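You operate a simulated robot arm through the tools that you are given. There is no shell and no other tool.

The job below is to be done with a simulated robot arm. You get a single attempt, and the scene is never put back.

Task
The sage stands in water: empty its saucer and mop up the puddle.
Fine: tip the saucer into the soaking tray, use the green folded cloth and put it back; the sage ends on its saucer. Set down upright: plant in a pink pot.

Only the result counts: the job must be done as asked and must still hold three seconds after the hand-in. Knocking over, shifting, dropping, spilling or breaking anything else fails it. Flat cloth is picked up by pressing the open fingertips on it (5 to 10 N) and closing them slowly along it; thin cloth reads only 2 to 8 mm in the jaws.

Robot
A 7-joint arm with a three-finger gripper on a trunk, on a base that moves. Base frame: it is fixed to the floor where the robot stands at the start and does not move with it; the origin is under the middle of the robot, x ahead of it, y to its left, z up; the surface under the hand at the start is at about z = 880. Units: mm, degrees, N and s.
With the tool pointing down near the work surface it reaches from about 140 to 880 mm from the robot's upright axis, wherever it stands. Its first joint turns from -166.0 to 166.0 degrees. Places, roughly: bench top by the soil well [600, 500, 900]; saucer [500, -100, 900]; soaking tray [600, -400, 800]. Payload 2.94 kg.
The TCP is the grasp point between the finger pads, 30 mm short of the fingertips. In the tool frame z runs along the fingers and y along their closing line. The gripper opens to 132 mm; its body begins 107 mm behind the TCP.
Orientation is that of the tool frame in the base frame, as a unit quaternion [x, y, z, w]. With the fingers straight down and closing along the base's y, the tool's x points along the base's -x, its y along +y and its z along -z.

Tools
- The arm moves only by the tool arm_command. Its argument "rows" is a list of rows, each an object of numbers (a shift or turn left out is 0, a gripper value left out holds the last): "tx", "ty", "tz": the shift along the tool's x, y, z in units of 50 mm (1.0 is 50 mm); "rx", "ry", "rz": the turn, a rotation vector about the tool's x, y, z in units of 8 degrees (1.0 is 8 degrees); "fingers": the closure, from 0 (fully open) to 1 (shut). In form: [{"tx": .., "ty": .., "tz": .., "rx": .., "ry": .., "rz": .., "fingers": ..}, ...]. A call has 1 to 20 rows; each row shifts and turns the commanded pose from where the row before left it, along the tool's axes as they then stand. A call with a number of a shift or a turn outside -1 to 1 is refused whole. Each row takes 0.2 s and may step no farther than 50 mm and 8.6 degrees from the row before; otherwise, or with a gripper value out of range, the whole call is refused. Where a pose cannot be reached the arm comes as near as it can. A force on the tool above 40 N (or 10 N above the force at the start of the call, whichever is more), or a blocked arm, ends the call early, and 0.2 s more pass. Each finger travels about 37.4 mm/s and halts on what it meets, pressing with about 40 N; the grip force reading is that of the motor and also rises with nothing between the fingers. The clock runs only during rows and for 0.2 s after the last one: add rows that do not move to give the fingers time. It gives the time, the measured TCP pose, the force on the tool (base axes), the opening and the grip force at its end, in the units of the frame above (readings bear some noise), with the torque about the TCP (base axes, N m) and any sound that the robot's microphone picked up.
- Cameras (640 x 400 px; columns grow to the right, rows downward): "scene" is now at [46.1, 185.7, 1742]; the picture's right is [-0.07, -1.00, 0.00], its down [-0.77, 0.05, -0.64] and it looks along [0.64, -0.04, -0.77] (base axes); focal length 269 px, centre (320, 200). "wrist" rides on the gripper at [72, 3, -144] in the tool frame; the picture's right is [-0.04, 1.00, 0.00], its down [-0.88, -0.04, -0.48] and it looks along [-0.47, -0.02, 0.88] (tool axes); focal length 256 px, centre (320, 200). There is no depth. A picture from a camera that has moved, and an enlarged one, comes with that camera's place and axes in the base frame and with its lens.
- get_image(camera): a new picture of that camera. It takes no simulated time.
- move_column(by): moves the trunk up (or, below 0, down) by that many mm; the arm and the scene camera ride with it, the base frame stays. It gives what a move gives, with no picture.
- steer(legs): drives the robot by 1 to 6 legs, each [ahead, left, turn to the left] in mm, mm and degrees, along the robot's own axes; the way and the turn of a leg run together, so that a leg with both is an arc; at most 1500 mm and 180 degrees a leg. The arm and the cameras ride along, it lands a little off, and it stops where it bumps. It gives what a move gives.
- turn_head(pan, tilt): turns the head with the scene camera to pan (to the left, within 143 degrees either way) and tilt (down, from -29 to 69), counted from straight ahead of the robot. It gives what a move gives.
- zoom(camera, box): a new picture of the part [left, top, right, bottom] of that camera's present view, enlarged. It takes no simulated time.
- hand_in(): hands the job in; it is judged then, once.

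Nothing tells you exact positions but the pictures and the camera data. Unless the task says otherwise, let go and move clear before handing in.

The tools are called after "Emit:" as name(argument=value, ...) on one line, values as JSON. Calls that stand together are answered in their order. arm_command: Moves the arm, as the interface text tells. Its arguments: {"type":"object","properties":{"rows":{"type":"array","items":{"type":"object","properties":{"tx":{"type":"number"},"ty":{"type":"number"},"tz":{"type":"number"},"rx":{"type":"number"},"ry":{"type":"number"},"rz":{"type":"number"},"fingers":{"type":"number"}}}}},"required":["rows"]} The other tools are called the same way: move_column (by) moves the trunk up or down; steer (legs) drives the base; turn_head (pan, tilt) turns the head that bears the scene camera; get_image (camera) takes a picture; zoom (camera, box) takes an enlarged picture of a part of a camera's view; hand_in () hands the job in.

At the start:

```text
time: 0.0
position: [586.3, 270.4, 1259.1]
tool_rot: [0.001, 1.0, -0.001, -0.001]
contact_force: [-0.2, 0.0, -0.6]
torque: [-0.05, 0.0, 0.02]
gripper_width: 132.3
gripper_force: 0.1
trunk travel left (down, up): [-250.0, 290.0]
robot x, y, heading: [-0.9, -2.8, 0.2]
head pan, tilt (commanded): [-4.0, 50.3]
```

scene: 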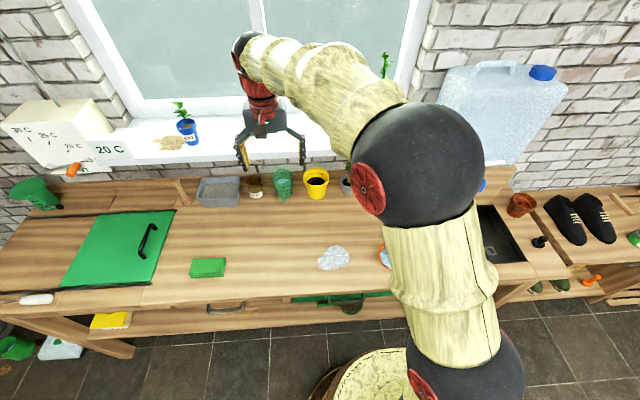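
wrist: 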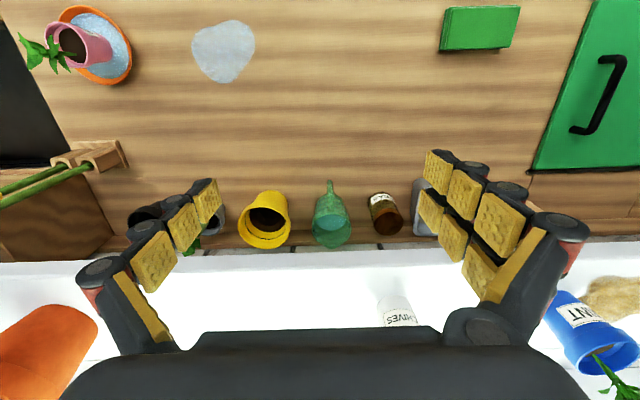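

I see a bench with a green folded cloth left of centre, a puddle in the middle, and a pink-potted plant in an orange saucer of water behind the arm. The dark soaking tray seems to be on the right; I'll take a closer look before moving.

Emit:
zoom(camera="wrist", box=[0, 0, 320, 200])

Emit:
zoom(camera="scene", box=[160, 140, 400, 290])

Emit:
zoom(camera="scene", box=[440, 150, 640, 300])

```text
2.00 times, centred on (160, 100) of wrist
camera zoom: at [513.9, 273.3, 1400.7], right [0.04, 1.0, 0.0], down [0.88, -0.04, 0.48], along [0.47, -0.02, -0.88], focal length 512 px, centre (640, 400)
```

zoom: 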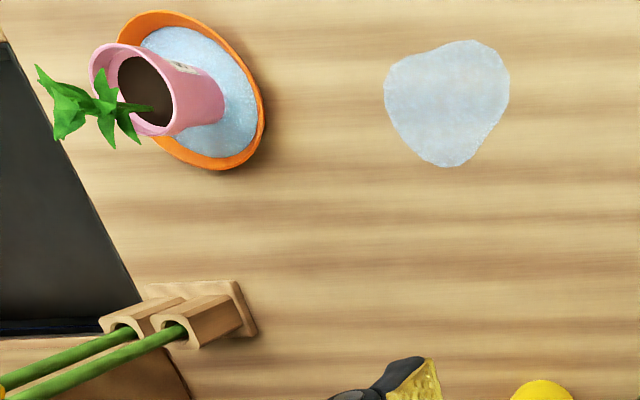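

```text
2.67 times, centred on (280, 215) of scene
camera zoom: at [46.1, 185.7, 1742.0], right [-0.07, -1.0, 0.0], down [-0.77, 0.05, -0.64], along [0.64, -0.04, -0.77], focal length 717 px, centre (427, 160)
```

zoom: 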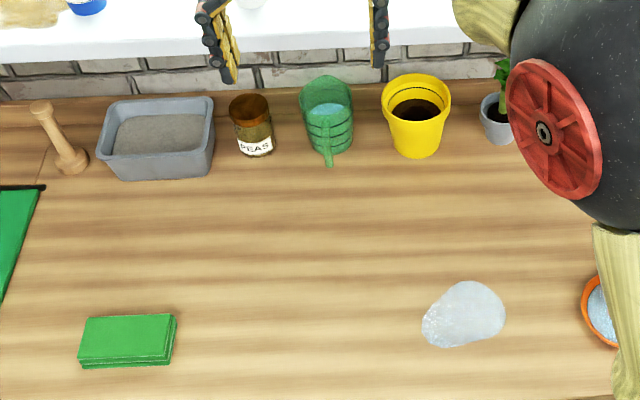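

```text
2.67 times, centred on (540, 225) of scene
camera zoom: at [46.1, 185.7, 1742.0], right [-0.07, -1.0, 0.0], down [-0.77, 0.05, -0.64], along [0.64, -0.04, -0.77], focal length 717 px, centre (-267, 133)
```

zoom: 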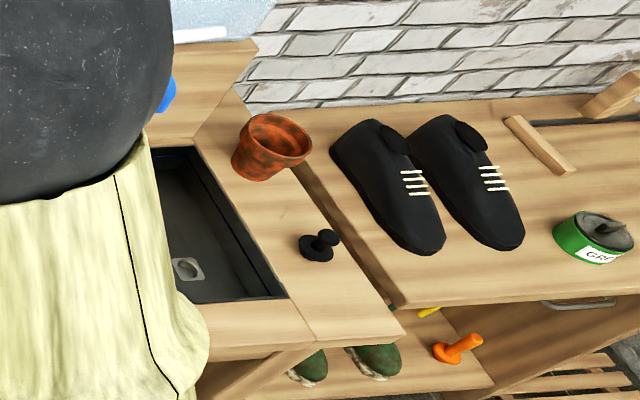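

The pink pot with its saucer is near (472, -99), the puddle near (490, 108) and the green cloth near (474, 536). The soaking tray is the dark sunken one on the right; I'll move the hand above the saucer, staying high, to look closer.

Emit:
arm_command(rows=[{"tx": 0.4, "ty": -0.8}, {"tx": 0.4, "ty": -0.8}, {"tx": 0.4, "ty": -0.8}, {"tx": 0.4, "ty": -0.8}, {"tx": 0.4, "ty": -0.8}, {"tx": 0.3, "ty": -0.8}, {"ty": -0.8}, {"ty": -0.8}, {"ty": -0.8}, {}])

Emit:
get_image(camera="wrist")

Emit:
get_image(camera="scene")

```text
time: 2.2
position: [472.4, -89.9, 1259.8]
tool_rot: [-0.001, 1.0, 0.0, 0.0]
contact_force: [-0.2, -0.7, 0.0]
torque: [0.04, 0.0, 0.02]
gripper_width: 132.0
gripper_force: 0.0
trunk travel left (down, up): [-250.0, 290.0]
robot x, y, heading: [-0.8, -2.1, 0.0]
head pan, tilt (commanded): [-4.0, 50.3]
```

```text
taken
camera wrist: at [399.9, -88.1, 1401.7], right [0.04, 1.0, 0.0], down [0.88, -0.04, 0.48], along [0.48, -0.02, -0.88], focal length 256 px, centre (320, 200)
```

wrist: 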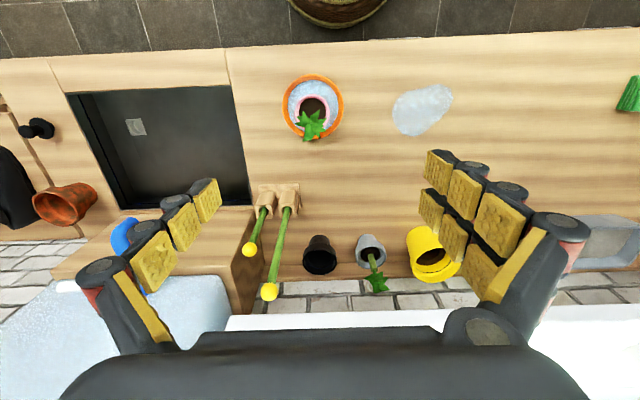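

```text
taken
camera scene: at [46.0, 185.4, 1742.0], right [-0.07, -1.0, 0.0], down [-0.77, 0.05, -0.64], along [0.64, -0.04, -0.77], focal length 269 px, centre (320, 200)
```

scene: 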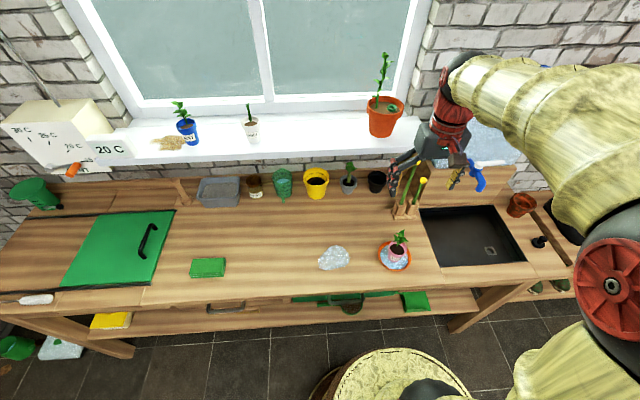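

The saucer with the sage is now clearly visible. I'll zoom on the saucer, the cloth candidates and the shelf to be sure which things are which.

Emit:
zoom(camera="scene", box=[360, 220, 440, 280])

Emit:
zoom(camera="scene", box=[280, 270, 480, 350])

Emit:
zoom(camera="scene", box=[0, 240, 240, 370])

Emit:
zoom(camera="wrist", box=[240, 50, 480, 180])

Emit:
zoom(camera="wrist", box=[20, 40, 340, 240])

```text
6.67 times, centred on (400, 250) of scene
camera zoom: at [46.0, 185.4, 1742.0], right [-0.07, -1.0, 0.0], down [-0.77, 0.05, -0.64], along [0.64, -0.04, -0.77], focal length 1792 px, centre (-213, -133)
```

zoom: 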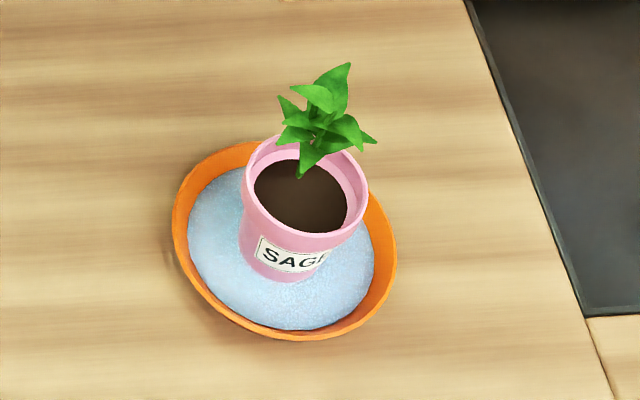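

```text
3.20 times, centred on (380, 310) of scene
camera zoom: at [46.0, 185.4, 1742.0], right [-0.07, -1.0, 0.0], down [-0.77, 0.05, -0.64], along [0.64, -0.04, -0.77], focal length 860 px, centre (128, -152)
```

zoom: 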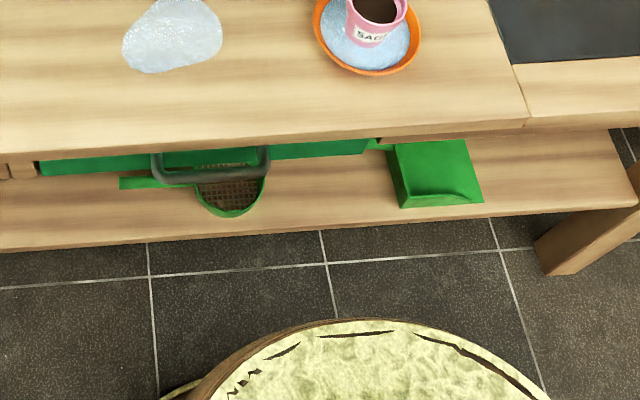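

```text
2.67 times, centred on (120, 305) of scene
camera zoom: at [46.0, 185.4, 1742.0], right [-0.07, -1.0, 0.0], down [-0.77, 0.05, -0.64], along [0.64, -0.04, -0.77], focal length 717 px, centre (853, -80)
```

zoom: 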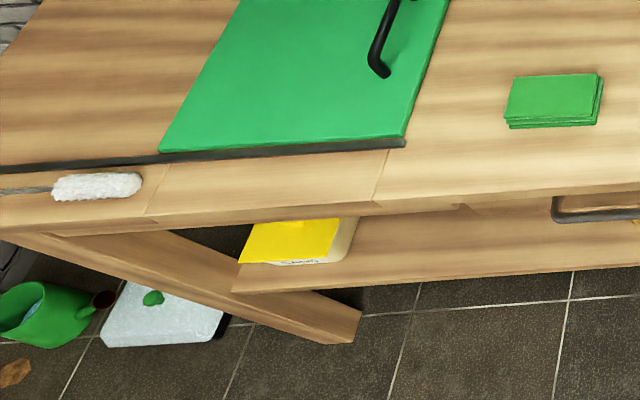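

```text
2.67 times, centred on (360, 115) of wrist
camera zoom: at [399.9, -88.1, 1401.7], right [0.04, 1.0, 0.0], down [0.88, -0.04, 0.48], along [0.48, -0.02, -0.88], focal length 683 px, centre (213, 427)
```

zoom: 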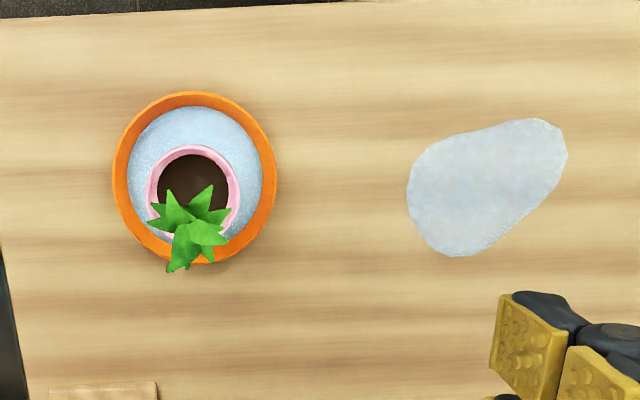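

```text
2.00 times, centred on (180, 140) of wrist
camera zoom: at [399.9, -88.1, 1401.7], right [0.04, 1.0, 0.0], down [0.88, -0.04, 0.48], along [0.48, -0.02, -0.88], focal length 512 px, centre (600, 320)
```

zoom: 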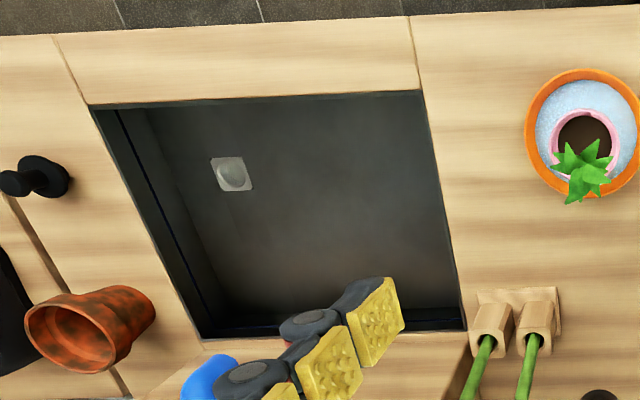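

The saucer is about 115 mm wide, centred near (474, -103) with its rim around z 900. The pot rim is near (475, -102, 955) and the leaves reach about z 1014. I'll lower above the pot for a closer look.

Emit:
arm_command(rows=[{"tx": -0.06, "ty": -0.24, "tz": 0.6}, {"tz": 0.8}, {"tz": 0.8}, {"tz": 0.8}, {"tz": 0.6}, {}])

Emit:
get_image(camera="wrist")

Emit:
zoom(camera="scene", box=[320, 150, 480, 290])

```text
time: 3.6
position: [474.8, -104.2, 1078.5]
tool_rot: [0.001, 1.0, 0.0, -0.001]
contact_force: [-0.4, -0.3, -0.1]
torque: [0.01, 0.03, -0.03]
gripper_width: 132.3
gripper_force: 0.0
trunk travel left (down, up): [-250.0, 290.0]
robot x, y, heading: [2.8, -2.4, 0.0]
head pan, tilt (commanded): [-4.0, 50.3]
```

```text
taken
camera wrist: at [402.0, -100.1, 1220.6], right [0.04, 1.0, 0.0], down [0.88, -0.04, 0.48], along [0.48, -0.02, -0.88], focal length 256 px, centre (320, 200)
```

wrist: 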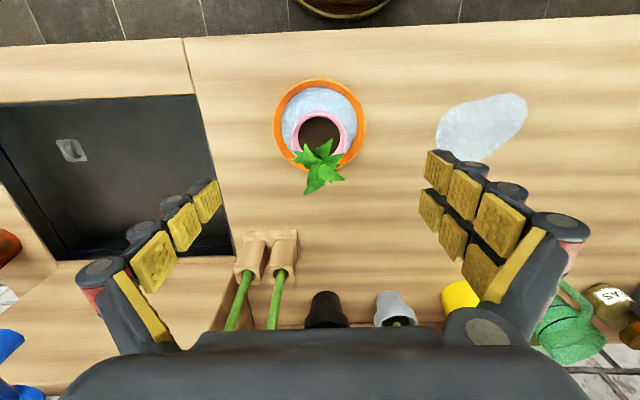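

```text
2.86 times, centred on (400, 220) of scene
camera zoom: at [46.2, 185.4, 1742.1], right [-0.07, -1.0, 0.0], down [-0.77, 0.05, -0.64], along [0.64, -0.04, -0.77], focal length 768 px, centre (91, 143)
```

zoom: 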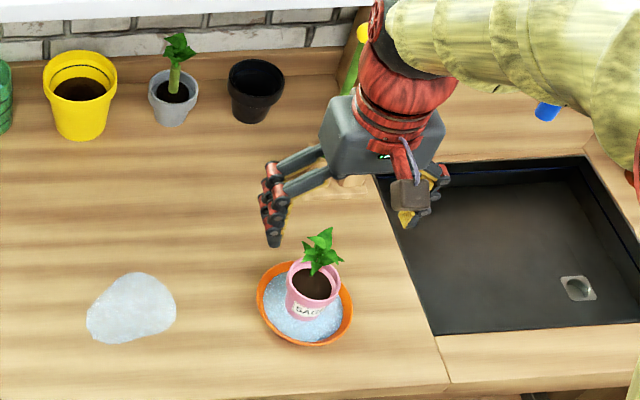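

The hand is about 60 mm above the leaves, directly over the pot. I'll zoom in to pin down the pot rim centre before descending.

Emit:
zoom(camera="wrist", box=[260, 60, 380, 210])

Emit:
zoom(camera="scene", box=[370, 200, 430, 250])

Emit:
zoom(camera="scene", box=[370, 225, 426, 275])

```text
2.67 times, centred on (320, 135) of wrist
camera zoom: at [402.0, -100.1, 1220.6], right [0.04, 1.0, 0.0], down [0.88, -0.04, 0.48], along [0.48, -0.02, -0.88], focal length 683 px, centre (320, 373)
```

zoom: 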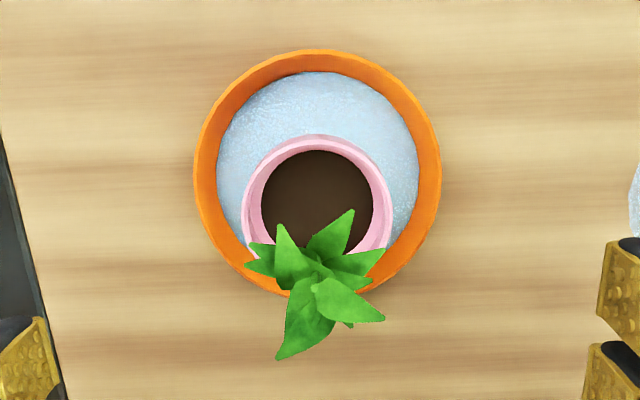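

```text
8.00 times, centred on (400, 225) of scene
camera zoom: at [46.2, 185.4, 1742.1], right [-0.07, -1.0, 0.0], down [-0.77, 0.05, -0.64], along [0.64, -0.04, -0.77], focal length 2151 px, centre (-320, 0)
```

zoom: 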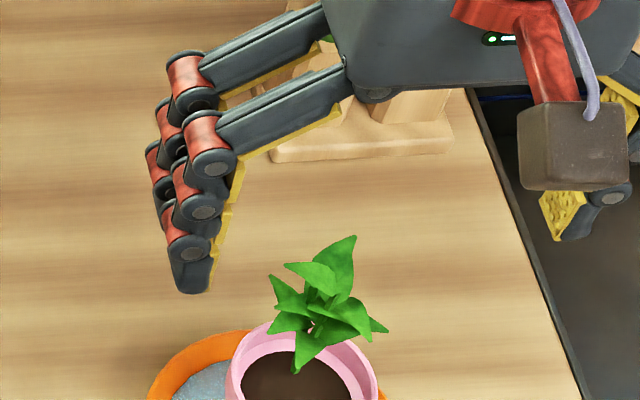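

```text
8.00 times, centred on (398, 250) of scene
camera zoom: at [46.2, 185.4, 1742.1], right [-0.07, -1.0, 0.0], down [-0.77, 0.05, -0.64], along [0.64, -0.04, -0.77], focal length 2151 px, centre (-304, -200)
```

zoom: 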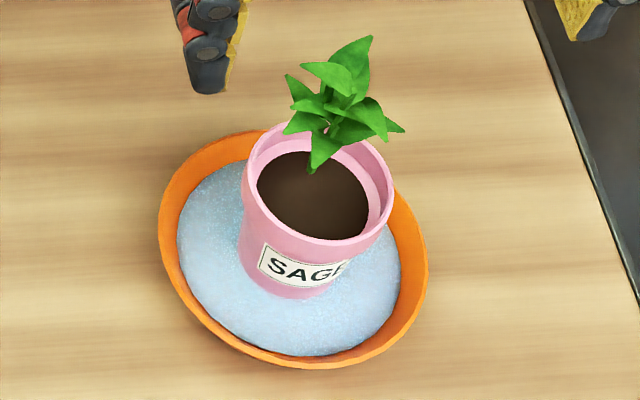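

The pot rim (about 60 mm wide) is centred at roughly (473, -104), right under the TCP. I'll descend to z ≈ 950 with the fingers open and check clearance.

Emit:
arm_command(rows=[{"tz": 0.4}, {"tz": 0.4}, {"tz": 0.4}, {"tz": 0.4}, {"tz": 0.4}, {"tz": 0.3}, {"tz": 0.2}, {}])

Emit:
get_image(camera="wrist")

Emit:
zoom(camera="scene", box=[350, 190, 450, 280])

```text
time: 5.4
position: [475.6, -103.4, 954.2]
tool_rot: [0.0, 1.0, 0.0, -0.001]
contact_force: [0.7, 0.4, 0.6]
torque: [0.01, 0.02, 0.01]
gripper_width: 132.0
gripper_force: 0.1
trunk travel left (down, up): [-250.0, 290.0]
robot x, y, heading: [-1.1, -2.0, 0.1]
head pan, tilt (commanded): [-4.0, 50.3]
```

```text
taken
camera wrist: at [402.0, -99.2, 1096.7], right [0.04, 1.0, 0.0], down [0.88, -0.04, 0.48], along [0.47, -0.02, -0.88], focal length 256 px, centre (320, 200)
```

wrist: 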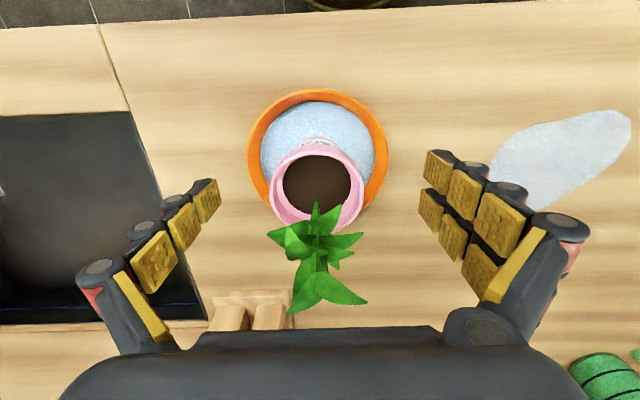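

```text
4.44 times, centred on (400, 235) of scene
camera zoom: at [46.2, 185.4, 1742.0], right [-0.07, -1.0, 0.0], down [-0.77, 0.05, -0.64], along [0.64, -0.04, -0.77], focal length 1195 px, centre (-36, 44)
```

zoom: 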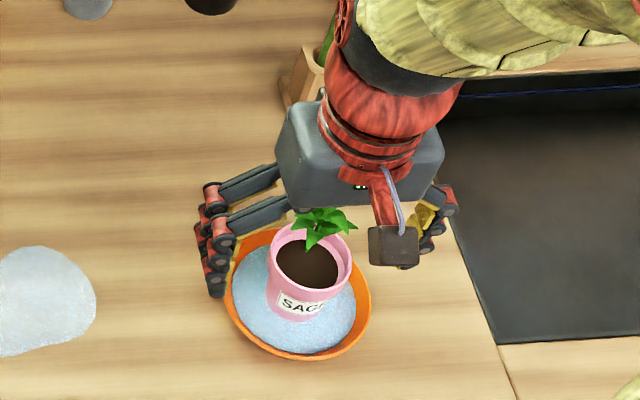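

The pot rim is centred between the fingers. I'll go down a few mm more and close gently on the rim.

Emit:
arm_command(rows=[{"tz": 0.12}, {"fingers": 0.3}, {"fingers": 0.4}, {"fingers": 0.5}, {"fingers": 0.55}, {"fingers": 0.6}, {"fingers": 0.62}, {"fingers": 0.64}, {}, {}])

Emit:
get_image(camera="wrist")

Emit:
zoom(camera="scene", box=[350, 190, 450, 280])

```text
time: 7.6
position: [474.1, -103.3, 948.9]
tool_rot: [0.0, 1.0, 0.0, 0.0]
contact_force: [-0.2, -0.4, 1.6]
torque: [0.09, -0.01, -0.03]
gripper_width: 55.5
gripper_force: 37.7
trunk travel left (down, up): [-250.0, 290.0]
robot x, y, heading: [0.8, 2.1, -0.2]
head pan, tilt (commanded): [-4.0, 50.3]
```

```text
taken
camera wrist: at [401.4, -99.1, 1091.1], right [0.04, 1.0, 0.0], down [0.88, -0.04, 0.48], along [0.48, -0.02, -0.88], focal length 256 px, centre (320, 200)
```

wrist: 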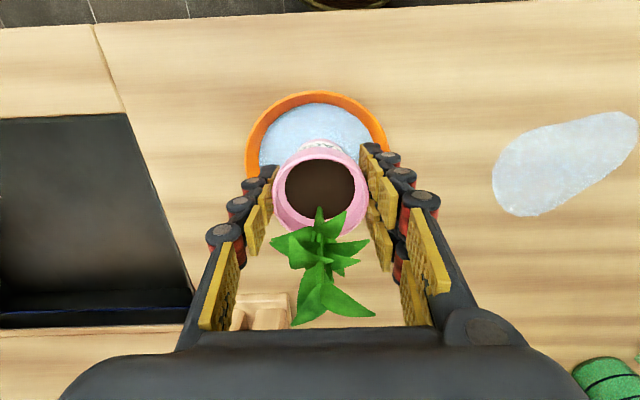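

```text
4.44 times, centred on (400, 235) of scene
camera zoom: at [46.0, 185.4, 1742.0], right [-0.07, -1.0, 0.0], down [-0.77, 0.05, -0.64], along [0.64, -0.04, -0.77], focal length 1195 px, centre (-36, 44)
```

zoom: 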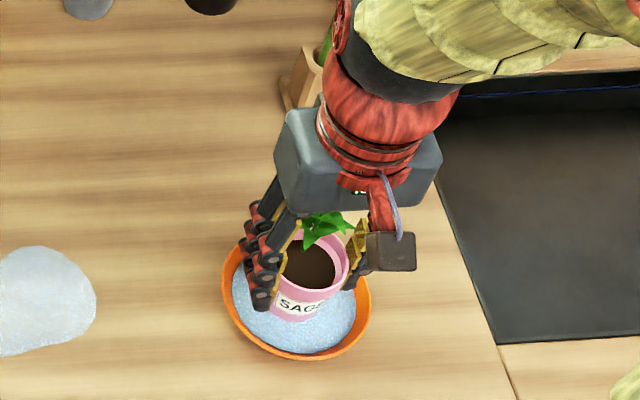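

The pot is gripped at 55.5 mm with 38 N. I'll lift it slowly and check the load.

Emit:
arm_command(rows=[{"tz": -0.1}, {"tz": -0.1}, {"tz": -0.2}, {"tz": -0.3}, {"tz": -0.4}, {"tz": -0.5}, {"tz": -0.5}, {"tz": -0.5}, {"tz": -0.4}, {}])

Emit:
get_image(camera="wrist")

Emit:
zoom(camera="scene", box=[350, 170, 450, 280])

```text
time: 9.8
position: [475.4, -103.1, 1096.3]
tool_rot: [-0.001, 1.0, 0.0, 0.0]
contact_force: [-0.6, 0.2, -2.0]
torque: [-0.02, -0.01, 0.01]
gripper_width: 55.6
gripper_force: 39.9
trunk travel left (down, up): [-250.0, 290.0]
robot x, y, heading: [-1.6, -3.0, -0.3]
head pan, tilt (commanded): [-4.0, 50.3]
```

```text
taken
camera wrist: at [402.6, -99.7, 1239.6], right [0.04, 1.0, 0.0], down [0.88, -0.04, 0.48], along [0.48, -0.02, -0.88], focal length 256 px, centre (320, 200)
```

wrist: 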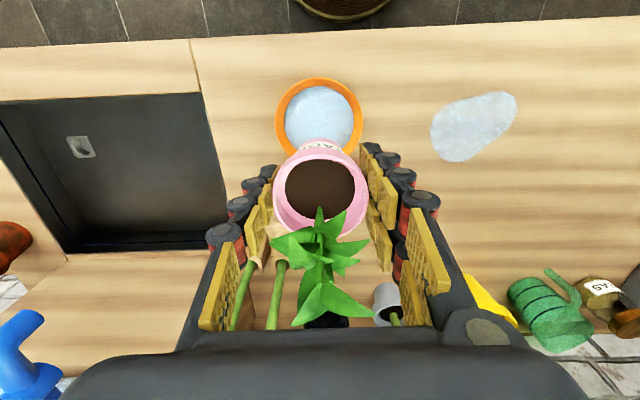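

```text
3.64 times, centred on (400, 225) of scene
camera zoom: at [46.1, 185.4, 1742.0], right [-0.07, -1.0, 0.0], down [-0.77, 0.05, -0.64], along [0.64, -0.04, -0.77], focal length 978 px, centre (29, 109)
```

zoom: 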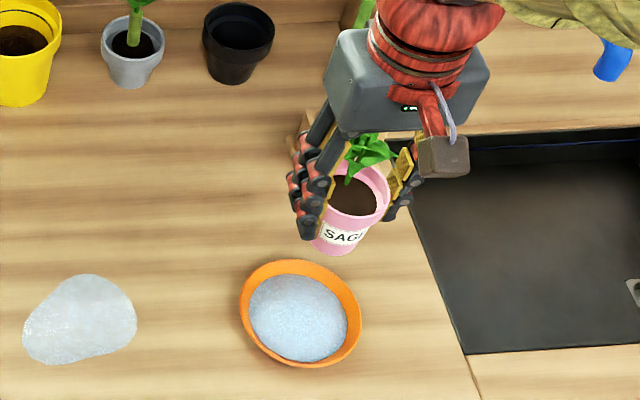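

The pot is held cleanly and the saucer stayed put, full of water. I'll carry the pot over to the clear stretch of bench near (500, 300).

Emit:
arm_command(rows=[{"tx": -0.05, "ty": 0.4}, {"tx": -0.05, "ty": 0.7}, {"tx": -0.05, "ty": 0.8}, {"tx": -0.05, "ty": 0.8}, {"tx": -0.05, "ty": 0.8}, {"tx": -0.05, "ty": 0.8}, {"tx": -0.05, "ty": 0.8}, {"tx": -0.05, "ty": 0.8}, {"tx": -0.05, "ty": 0.8}, {"tx": -0.05, "ty": 0.8}, {"ty": 0.4}, {"tz": 0.4}, {"tz": 0.5}, {"tz": 0.5}, {"tz": 0.5}, {"tz": 0.4}, {}])

Emit:
get_image(camera="wrist")

Emit:
get_image(camera="scene")

```text
time: 13.4
position: [499.3, 292.5, 981.4]
tool_rot: [0.0, 1.0, -0.001, 0.0]
contact_force: [0.9, 1.2, -2.6]
torque: [-0.02, 0.0, 0.0]
gripper_width: 54.9
gripper_force: 39.4
trunk travel left (down, up): [-250.0, 290.0]
robot x, y, heading: [0.5, 3.0, -0.1]
head pan, tilt (commanded): [-4.0, 50.3]
```

```text
taken
camera wrist: at [426.4, 296.5, 1124.5], right [0.04, 1.0, 0.0], down [0.88, -0.04, 0.48], along [0.48, -0.02, -0.88], focal length 256 px, centre (320, 200)
```

wrist: 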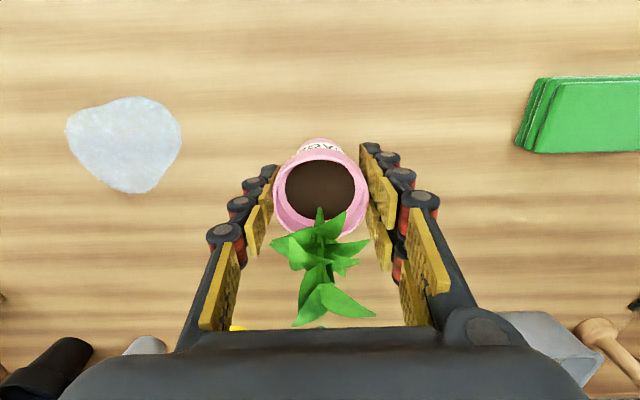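

```text
taken
camera scene: at [46.3, 185.9, 1742.0], right [-0.07, -1.0, 0.0], down [-0.77, 0.05, -0.64], along [0.64, -0.04, -0.77], focal length 269 px, centre (320, 200)
```

scene: 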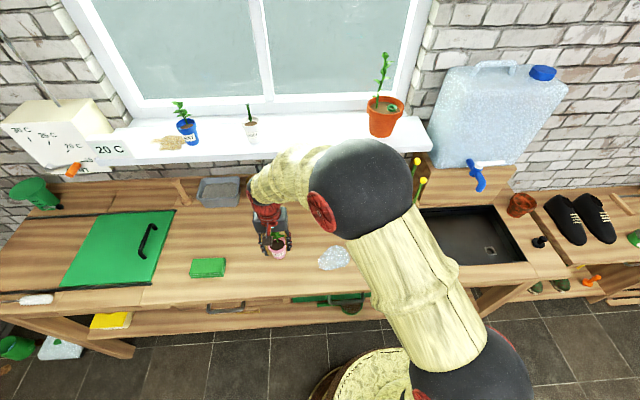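

The pot is over clear bench. I'll lower it in small steps until contact.

Emit:
arm_command(rows=[{"tz": 0.2}, {"tz": 0.2}, {"tz": 0.1}, {"tz": 0.05}, {}])

Emit:
zoom(camera="scene", box=[240, 210, 320, 280])

```text
time: 14.6
position: [499.6, 291.4, 954.8]
tool_rot: [0.0, 1.0, 0.0, 0.0]
contact_force: [1.0, 0.1, -0.6]
torque: [-0.04, -0.01, -0.01]
gripper_width: 55.1
gripper_force: 40.1
trunk travel left (down, up): [-250.0, 290.0]
robot x, y, heading: [0.1, 1.2, -0.1]
head pan, tilt (commanded): [-4.0, 50.3]
```

```text
5.71 times, centred on (280, 245) of scene
camera zoom: at [46.2, 185.8, 1742.0], right [-0.07, -1.0, 0.0], down [-0.77, 0.05, -0.64], along [0.64, -0.04, -0.77], focal length 1536 px, centre (549, -57)
```

zoom: 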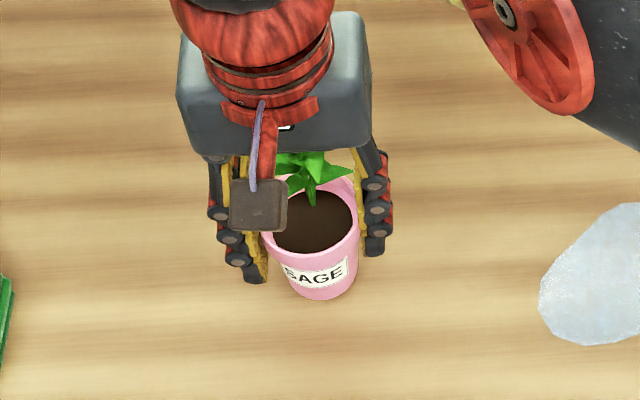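

Emit:
arm_command(rows=[{"tz": 0.06}, {"tz": 0.04}, {}])

```text
time: 15.4
position: [498.8, 291.7, 950.7]
tool_rot: [0.0, 1.0, 0.0, -0.001]
contact_force: [0.5, -0.3, -1.9]
torque: [-0.02, 0.01, -0.03]
gripper_width: 54.8
gripper_force: 40.1
trunk travel left (down, up): [-250.0, 290.0]
robot x, y, heading: [-0.5, -0.7, -0.1]
head pan, tilt (commanded): [-4.0, 50.3]
```

The pot is still free of the bench. I continue down in steps of about 2 mm.

Emit:
arm_command(rows=[{"tz": 0.04}, {"tz": 0.03}, {}])

Emit:
arm_command(rows=[{"tz": 0.04}, {}])

```text
time: 16.2
position: [500.3, 291.2, 945.7]
tool_rot: [0.0, 1.0, 0.0, 0.001]
contact_force: [0.4, -0.9, -1.9]
torque: [-0.02, 0.0, -0.02]
gripper_width: 54.8
gripper_force: 40.2
trunk travel left (down, up): [-250.0, 290.0]
robot x, y, heading: [0.5, 2.6, -0.0]
head pan, tilt (commanded): [-4.0, 50.3]
```

```text
time: 16.8
position: [499.6, 291.1, 943.7]
tool_rot: [-0.001, 1.0, 0.0, 0.001]
contact_force: [-0.4, 0.2, -1.7]
torque: [-0.01, -0.01, 0.0]
gripper_width: 54.6
gripper_force: 39.9
trunk travel left (down, up): [-250.0, 290.0]
robot x, y, heading: [-0.4, 1.2, 0.1]
head pan, tilt (commanded): [-4.0, 50.3]
```

Emit:
arm_command(rows=[{"tz": 0.03}, {}])

Emit:
arm_command(rows=[{"tz": 0.03}, {}])

```text
time: 17.4
position: [500.2, 291.5, 942.6]
tool_rot: [0.0, 1.0, 0.001, 0.0]
contact_force: [-2.2, 3.0, 10.4]
torque: [0.06, 0.18, -0.02]
gripper_width: 55.1
gripper_force: 39.7
trunk travel left (down, up): [-250.0, 290.0]
robot x, y, heading: [1.8, 0.3, 0.4]
head pan, tilt (commanded): [-4.0, 50.3]
```

```text
time: 18.0
position: [500.0, 291.6, 943.8]
tool_rot: [0.0, 1.0, 0.0, 0.002]
contact_force: [-5.2, 0.5, 27.5]
torque: [0.12, 0.34, -0.02]
gripper_width: 55.3
gripper_force: 40.2
trunk travel left (down, up): [-250.0, 290.0]
robot x, y, heading: [-2.6, -0.8, 0.1]
head pan, tilt (commanded): [-4.0, 50.3]
```

The pot has touched down. I'll relax the press by 1.5 mm, open the fingers fully and rise straight up.

Emit:
arm_command(rows=[{"tz": -0.03}, {}, {"fingers": 0.55}, {"fingers": 0.45}, {"fingers": 0.3}, {"fingers": 0.15}, {"fingers": 0.0}, {}, {}, {}, {}])

Emit:
get_image(camera="wrist")

Emit:
zoom(camera="scene", box=[240, 210, 320, 280])

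```text
time: 20.4
position: [499.1, 292.6, 942.1]
tool_rot: [0.0, 1.0, 0.0, 0.0]
contact_force: [-0.9, -0.5, -0.3]
torque: [0.0, 0.03, 0.0]
gripper_width: 131.9
gripper_force: 0.0
trunk travel left (down, up): [-250.0, 290.0]
robot x, y, heading: [2.3, 0.1, 0.1]
head pan, tilt (commanded): [-4.0, 50.3]
```

```text
taken
camera wrist: at [427.8, 296.1, 1085.4], right [0.04, 1.0, 0.0], down [0.88, -0.04, 0.48], along [0.47, -0.02, -0.88], focal length 256 px, centre (320, 200)
```

wrist: 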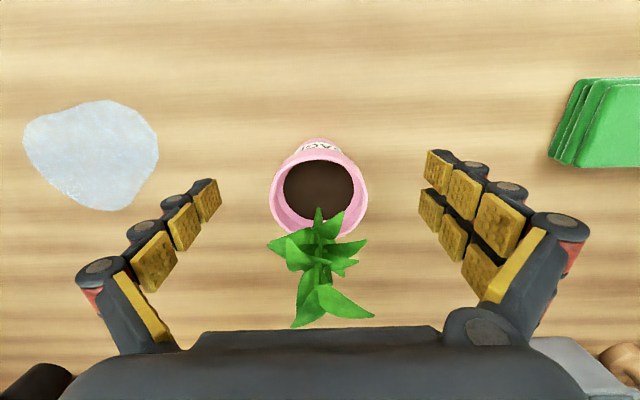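

```text
5.71 times, centred on (280, 245) of scene
camera zoom: at [46.1, 185.7, 1742.0], right [-0.07, -1.0, 0.0], down [-0.77, 0.05, -0.64], along [0.64, -0.04, -0.77], focal length 1536 px, centre (549, -57)
```

zoom: 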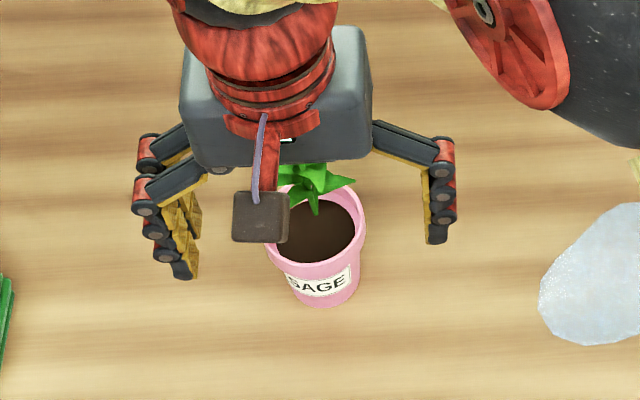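

The pot stands upright on the bench. I'll rise clear and go back over the saucer.

Emit:
arm_command(rows=[{"tz": -0.5}, {"tz": -0.7}, {"tz": -0.7}, {"tz": -0.7}, {"tz": -0.6}, {"tx": 0.05, "ty": -0.6}, {"tx": 0.05, "ty": -0.8}, {"tx": 0.05, "ty": -0.8}, {"tx": 0.05, "ty": -0.8}, {"tx": 0.05, "ty": -0.8}, {"tx": 0.05, "ty": -0.8}, {"tx": 0.05, "ty": -0.8}, {"tx": 0.05, "ty": -0.8}, {"tx": 0.05, "ty": -0.8}, {"tx": 0.05, "ty": -0.6}, {"ty": -0.33}, {}])

Emit:
get_image(camera="wrist")

Emit:
get_image(camera="scene")

```text
time: 24.0
position: [473.1, -102.3, 1103.7]
tool_rot: [0.0, 1.0, 0.0, 0.0]
contact_force: [0.0, -0.1, 0.0]
torque: [0.03, 0.0, -0.04]
gripper_width: 132.1
gripper_force: 0.0
trunk travel left (down, up): [-250.0, 290.0]
robot x, y, heading: [1.3, 1.1, -0.0]
head pan, tilt (commanded): [-4.0, 50.3]
```

```text
taken
camera wrist: at [400.1, -99.0, 1247.7], right [0.04, 1.0, 0.0], down [0.88, -0.04, 0.48], along [0.48, -0.02, -0.88], focal length 256 px, centre (320, 200)
```

wrist: 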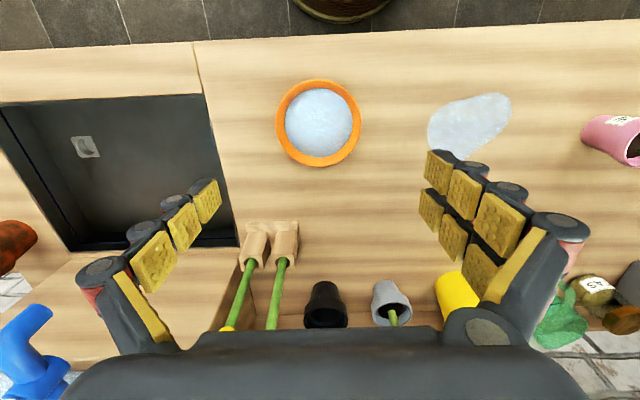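

```text
taken
camera scene: at [46.1, 185.4, 1742.0], right [-0.07, -1.0, 0.0], down [-0.77, 0.05, -0.64], along [0.64, -0.04, -0.77], focal length 269 px, centre (320, 200)
```

scene: 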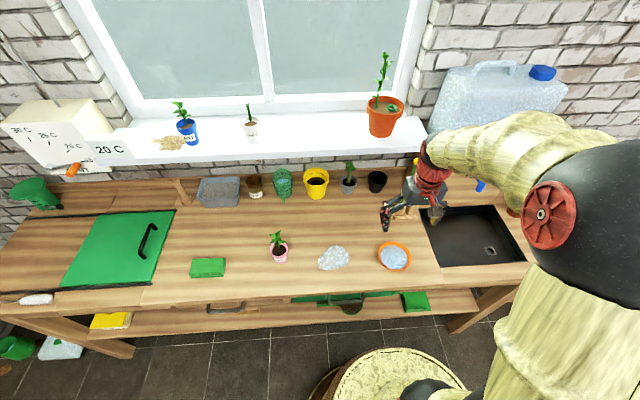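

Emit:
zoom(camera="wrist", box=[260, 60, 380, 180])

Emit:
zoom(camera="scene", box=[365, 230, 425, 280])

```text
3.33 times, centred on (320, 120) of wrist
camera zoom: at [400.1, -99.0, 1247.7], right [0.04, 1.0, 0.0], down [0.88, -0.04, 0.48], along [0.48, -0.02, -0.88], focal length 853 px, centre (320, 467)
```

zoom: 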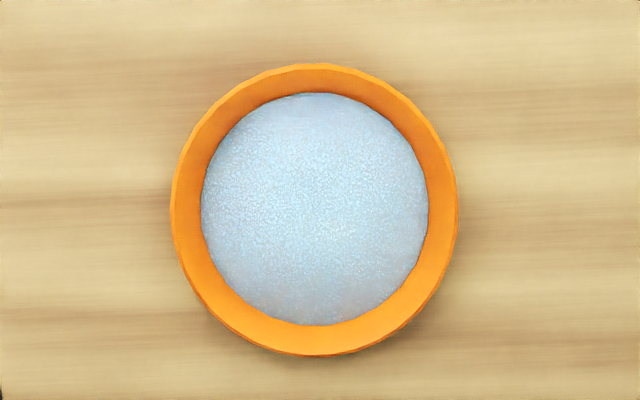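

```text
8.00 times, centred on (395, 255) of scene
camera zoom: at [46.1, 185.4, 1742.0], right [-0.07, -1.0, 0.0], down [-0.77, 0.05, -0.64], along [0.64, -0.04, -0.77], focal length 2151 px, centre (-280, -240)
```

zoom: 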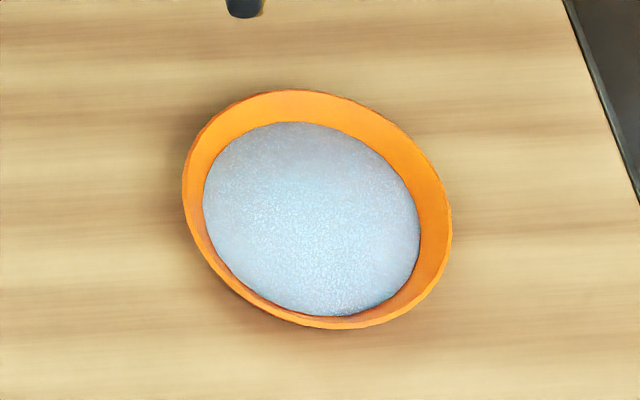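

The saucer centre is near (472, -104), rim about 114 mm across. I'll zoom on the fingertips to judge how far they reach below the TCP when open.

Emit:
zoom(camera="wrist", box=[70, 140, 240, 300])

Emit:
zoom(camera="wrist", box=[400, 130, 600, 320])

Emit:
zoom(camera="scene", box=[370, 160, 470, 240])

```text
2.50 times, centred on (155, 220) of wrist
camera zoom: at [400.1, -99.0, 1247.7], right [0.04, 1.0, 0.0], down [0.88, -0.04, 0.48], along [0.48, -0.02, -0.88], focal length 640 px, centre (732, 150)
```

zoom: 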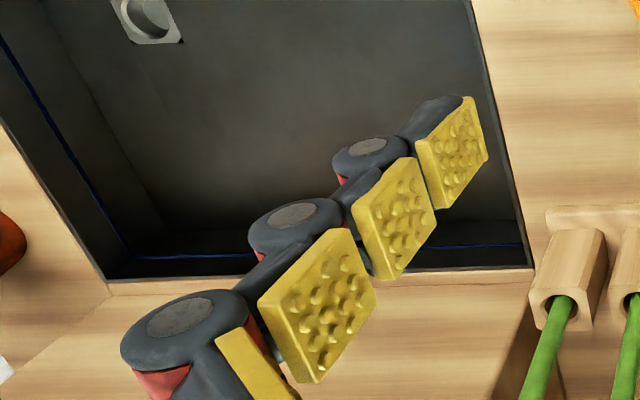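

```text
2.11 times, centred on (500, 225) of wrist
camera zoom: at [400.1, -99.0, 1247.7], right [0.04, 1.0, 0.0], down [0.88, -0.04, 0.48], along [0.48, -0.02, -0.88], focal length 539 px, centre (-59, 147)
```

zoom: 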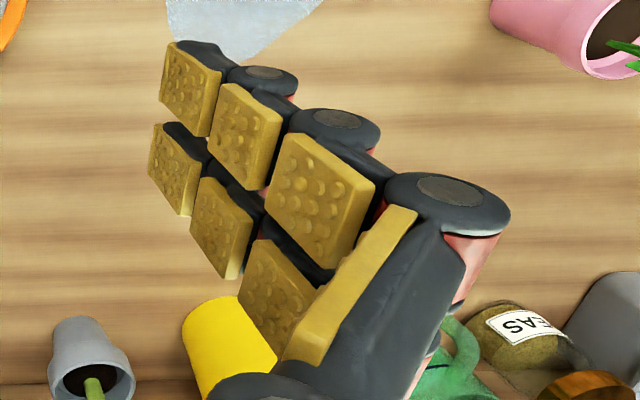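

```text
5.00 times, centred on (420, 200) of scene
camera zoom: at [46.1, 185.4, 1742.0], right [-0.07, -1.0, 0.0], down [-0.77, 0.05, -0.64], along [0.64, -0.04, -0.77], focal length 1344 px, centre (-180, 200)
```

zoom: 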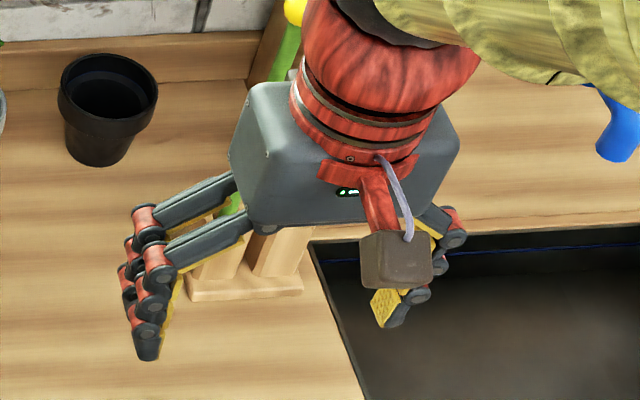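

The pads hang nearly parallel and the tips reach only slightly below the TCP when open. I'll descend around the saucer to about z 930 and check the alignment.

Emit:
arm_command(rows=[{"tz": 0.6}, {"tz": 0.6}, {"tz": 0.6}, {"tz": 0.6}, {"tz": 0.5}, {"tz": 0.4}, {"tz": 0.17}, {}])

Emit:
get_image(camera="wrist")

Emit:
zoom(camera="scene", box=[350, 200, 450, 280])

```text
time: 25.8
position: [472.2, -104.9, 928.7]
tool_rot: [0.0, 1.0, 0.0, 0.0]
contact_force: [0.0, 0.7, -1.3]
torque: [0.0, -0.02, -0.02]
gripper_width: 131.8
gripper_force: 0.1
trunk travel left (down, up): [-250.0, 290.0]
robot x, y, heading: [0.4, -0.2, 0.2]
head pan, tilt (commanded): [-4.0, 50.3]
```

```text
taken
camera wrist: at [399.9, -101.4, 1072.5], right [0.04, 1.0, 0.0], down [0.88, -0.04, 0.48], along [0.48, -0.02, -0.88], focal length 256 px, centre (320, 200)
```

wrist: 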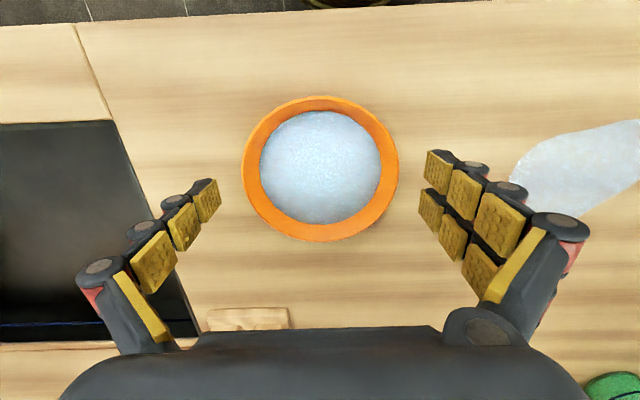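

```text
5.00 times, centred on (400, 240) of scene
camera zoom: at [46.0, 185.4, 1742.0], right [-0.07, -1.0, 0.0], down [-0.77, 0.05, -0.64], along [0.64, -0.04, -0.77], focal length 1344 px, centre (-80, 0)
```

zoom: 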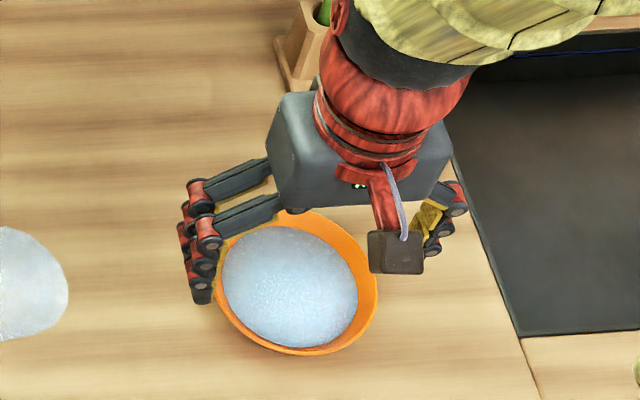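

The saucer sits centred between the fingers. I'll lower stepwise to get the pads beside the rim, watching for contact.

Emit:
arm_command(rows=[{"tz": 0.2}, {"tz": 0.2}, {"tz": 0.1}, {}])

Emit:
get_image(camera="wrist")

Emit:
zoom(camera="scene", box=[350, 200, 450, 280])

```text
time: 26.8
position: [473.8, -104.7, 905.9]
tool_rot: [0.0, 1.0, -0.001, 0.0]
contact_force: [-0.1, -0.1, 0.3]
torque: [0.0, -0.02, 0.0]
gripper_width: 132.1
gripper_force: 0.1
trunk travel left (down, up): [-250.0, 290.0]
robot x, y, heading: [1.2, -0.8, -0.1]
head pan, tilt (commanded): [-4.0, 50.3]
```

```text
taken
camera wrist: at [400.9, -101.2, 1048.1], right [0.04, 1.0, 0.0], down [0.88, -0.04, 0.48], along [0.48, -0.02, -0.88], focal length 256 px, centre (320, 200)
```

wrist: 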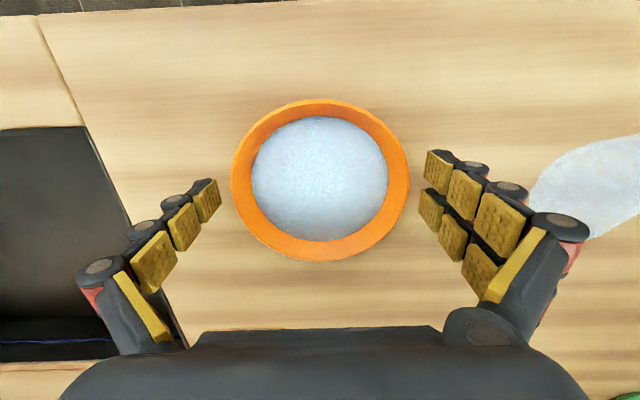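

```text
5.00 times, centred on (400, 240) of scene
camera zoom: at [46.1, 185.4, 1742.0], right [-0.07, -1.0, 0.0], down [-0.77, 0.05, -0.64], along [0.64, -0.04, -0.77], focal length 1344 px, centre (-80, 0)
```

zoom: 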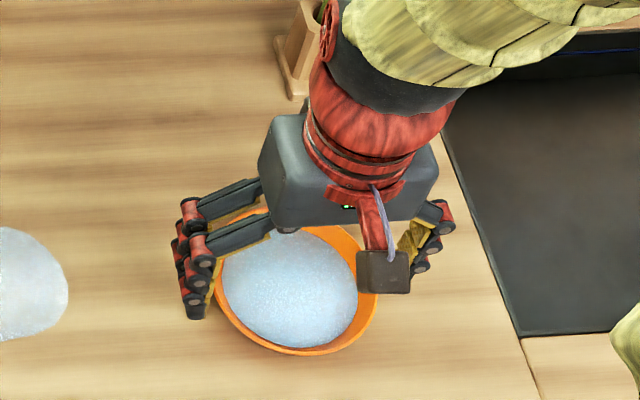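

The saucer centre looks about 5 mm nearer to the robot than the TCP, so I'll correct that and keep lowering carefully.

Emit:
arm_command(rows=[{"tx": 0.1}, {"tz": 0.1}, {"tz": 0.08}, {}])

Emit:
zoom(camera="wrist", box=[160, 80, 480, 280])

Emit:
zoom(camera="scene", box=[360, 220, 420, 280])

```text
time: 27.8
position: [469.4, -105.1, 894.8]
tool_rot: [0.001, 1.0, 0.0, -0.001]
contact_force: [-0.9, 0.0, 0.1]
torque: [0.01, 0.0, -0.01]
gripper_width: 131.9
gripper_force: 0.0
trunk travel left (down, up): [-250.0, 290.0]
robot x, y, heading: [-2.6, 0.5, -0.0]
head pan, tilt (commanded): [-4.0, 50.3]
```

```text
2.00 times, centred on (320, 180) of wrist
camera zoom: at [396.8, -101.1, 1037.7], right [0.04, 1.0, 0.0], down [0.88, -0.04, 0.48], along [0.47, -0.02, -0.88], focal length 512 px, centre (320, 240)
```

zoom: 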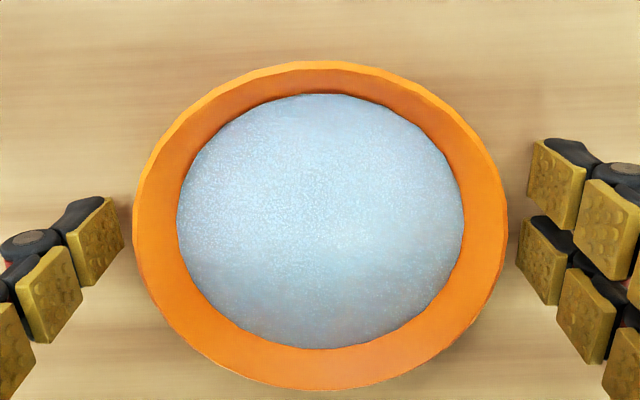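

```text
6.67 times, centred on (390, 250) of scene
camera zoom: at [46.0, 185.4, 1742.0], right [-0.07, -1.0, 0.0], down [-0.77, 0.05, -0.64], along [0.64, -0.04, -0.77], focal length 1792 px, centre (-147, -133)
```

zoom: 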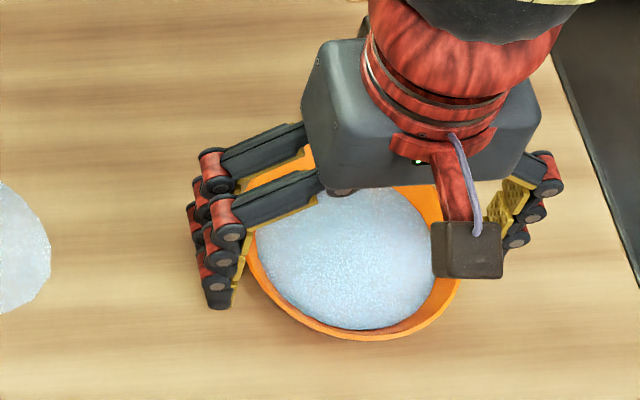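

Working from the near and far rim edges, the saucer centre is actually at x ≈ 475, so I'll undo that shift, lower 3 mm more, and close gently on the rim.

Emit:
arm_command(rows=[{"tx": -0.12}, {"tz": 0.06}, {}])

Emit:
zoom(camera="wrist", box=[160, 80, 480, 280])

```text
time: 28.6
position: [475.9, -103.9, 892.5]
tool_rot: [0.001, 1.0, 0.001, 0.0]
contact_force: [0.6, 0.0, 0.4]
torque: [0.0, -0.02, 0.02]
gripper_width: 132.0
gripper_force: 0.1
trunk travel left (down, up): [-250.0, 290.0]
robot x, y, heading: [2.6, 0.4, 0.0]
head pan, tilt (commanded): [-4.0, 50.3]
```

```text
2.00 times, centred on (320, 180) of wrist
camera zoom: at [403.1, -100.9, 1034.9], right [0.04, 1.0, 0.0], down [0.88, -0.04, 0.48], along [0.48, -0.02, -0.88], focal length 512 px, centre (320, 240)
```

zoom: 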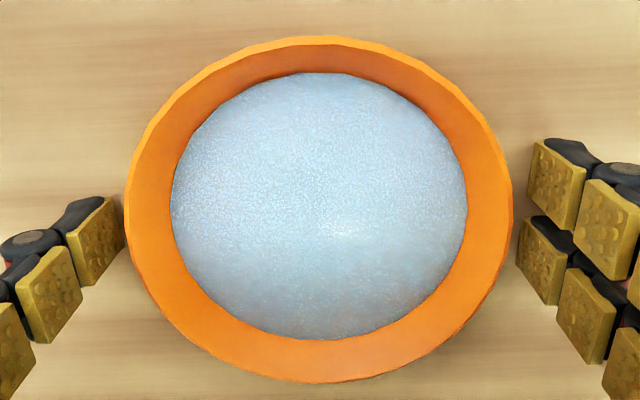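

Alignment looks good. Now closing slowly onto the rim.

Emit:
arm_command(rows=[{"fingers": 0.06}, {"fingers": 0.1}, {"fingers": 0.13}, {"fingers": 0.16}, {}, {}])

Emit:
zoom(camera="wrist", box=[160, 80, 480, 280])

Emit:
zoom(camera="scene", box=[360, 220, 420, 280])

```text
time: 29.7
position: [477.4, -102.4, 898.2]
tool_rot: [-0.002, 1.0, 0.0, 0.003]
contact_force: [-8.8, 15.2, 44.6]
torque: [2.42, 0.76, 0.25]
gripper_width: 112.0
gripper_force: 36.4
trunk travel left (down, up): [-250.0, 290.0]
robot x, y, heading: [-1.0, 1.7, 0.2]
head pan, tilt (commanded): [-4.0, 50.3]
stopped in row 5: the force on the tool passed its limit at 42 N (the readings are from after the stop); the commanded pose is now the measured one
```

```text
2.00 times, centred on (320, 180) of wrist
camera zoom: at [403.4, -98.4, 1040.0], right [0.04, 1.0, 0.0], down [0.88, -0.04, 0.48], along [0.48, -0.02, -0.88], focal length 512 px, centre (320, 240)
```

zoom: 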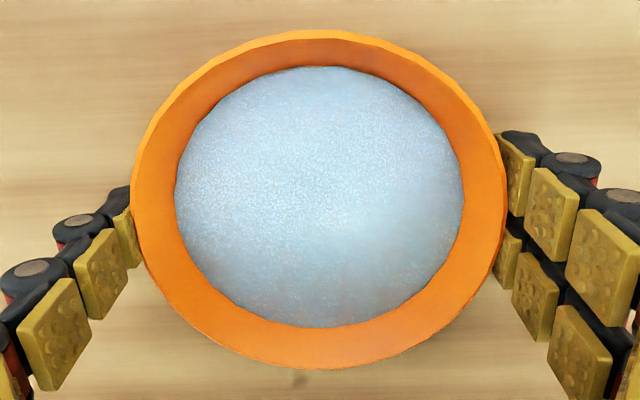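

```text
6.67 times, centred on (390, 250) of scene
camera zoom: at [42.1, 187.6, 1742.3], right [-0.07, -1.0, 0.0], down [-0.77, 0.05, -0.64], along [0.64, -0.04, -0.77], focal length 1792 px, centre (-147, -133)
```

zoom: 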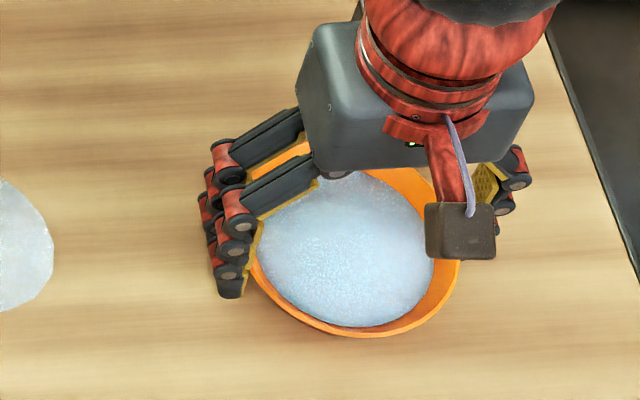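

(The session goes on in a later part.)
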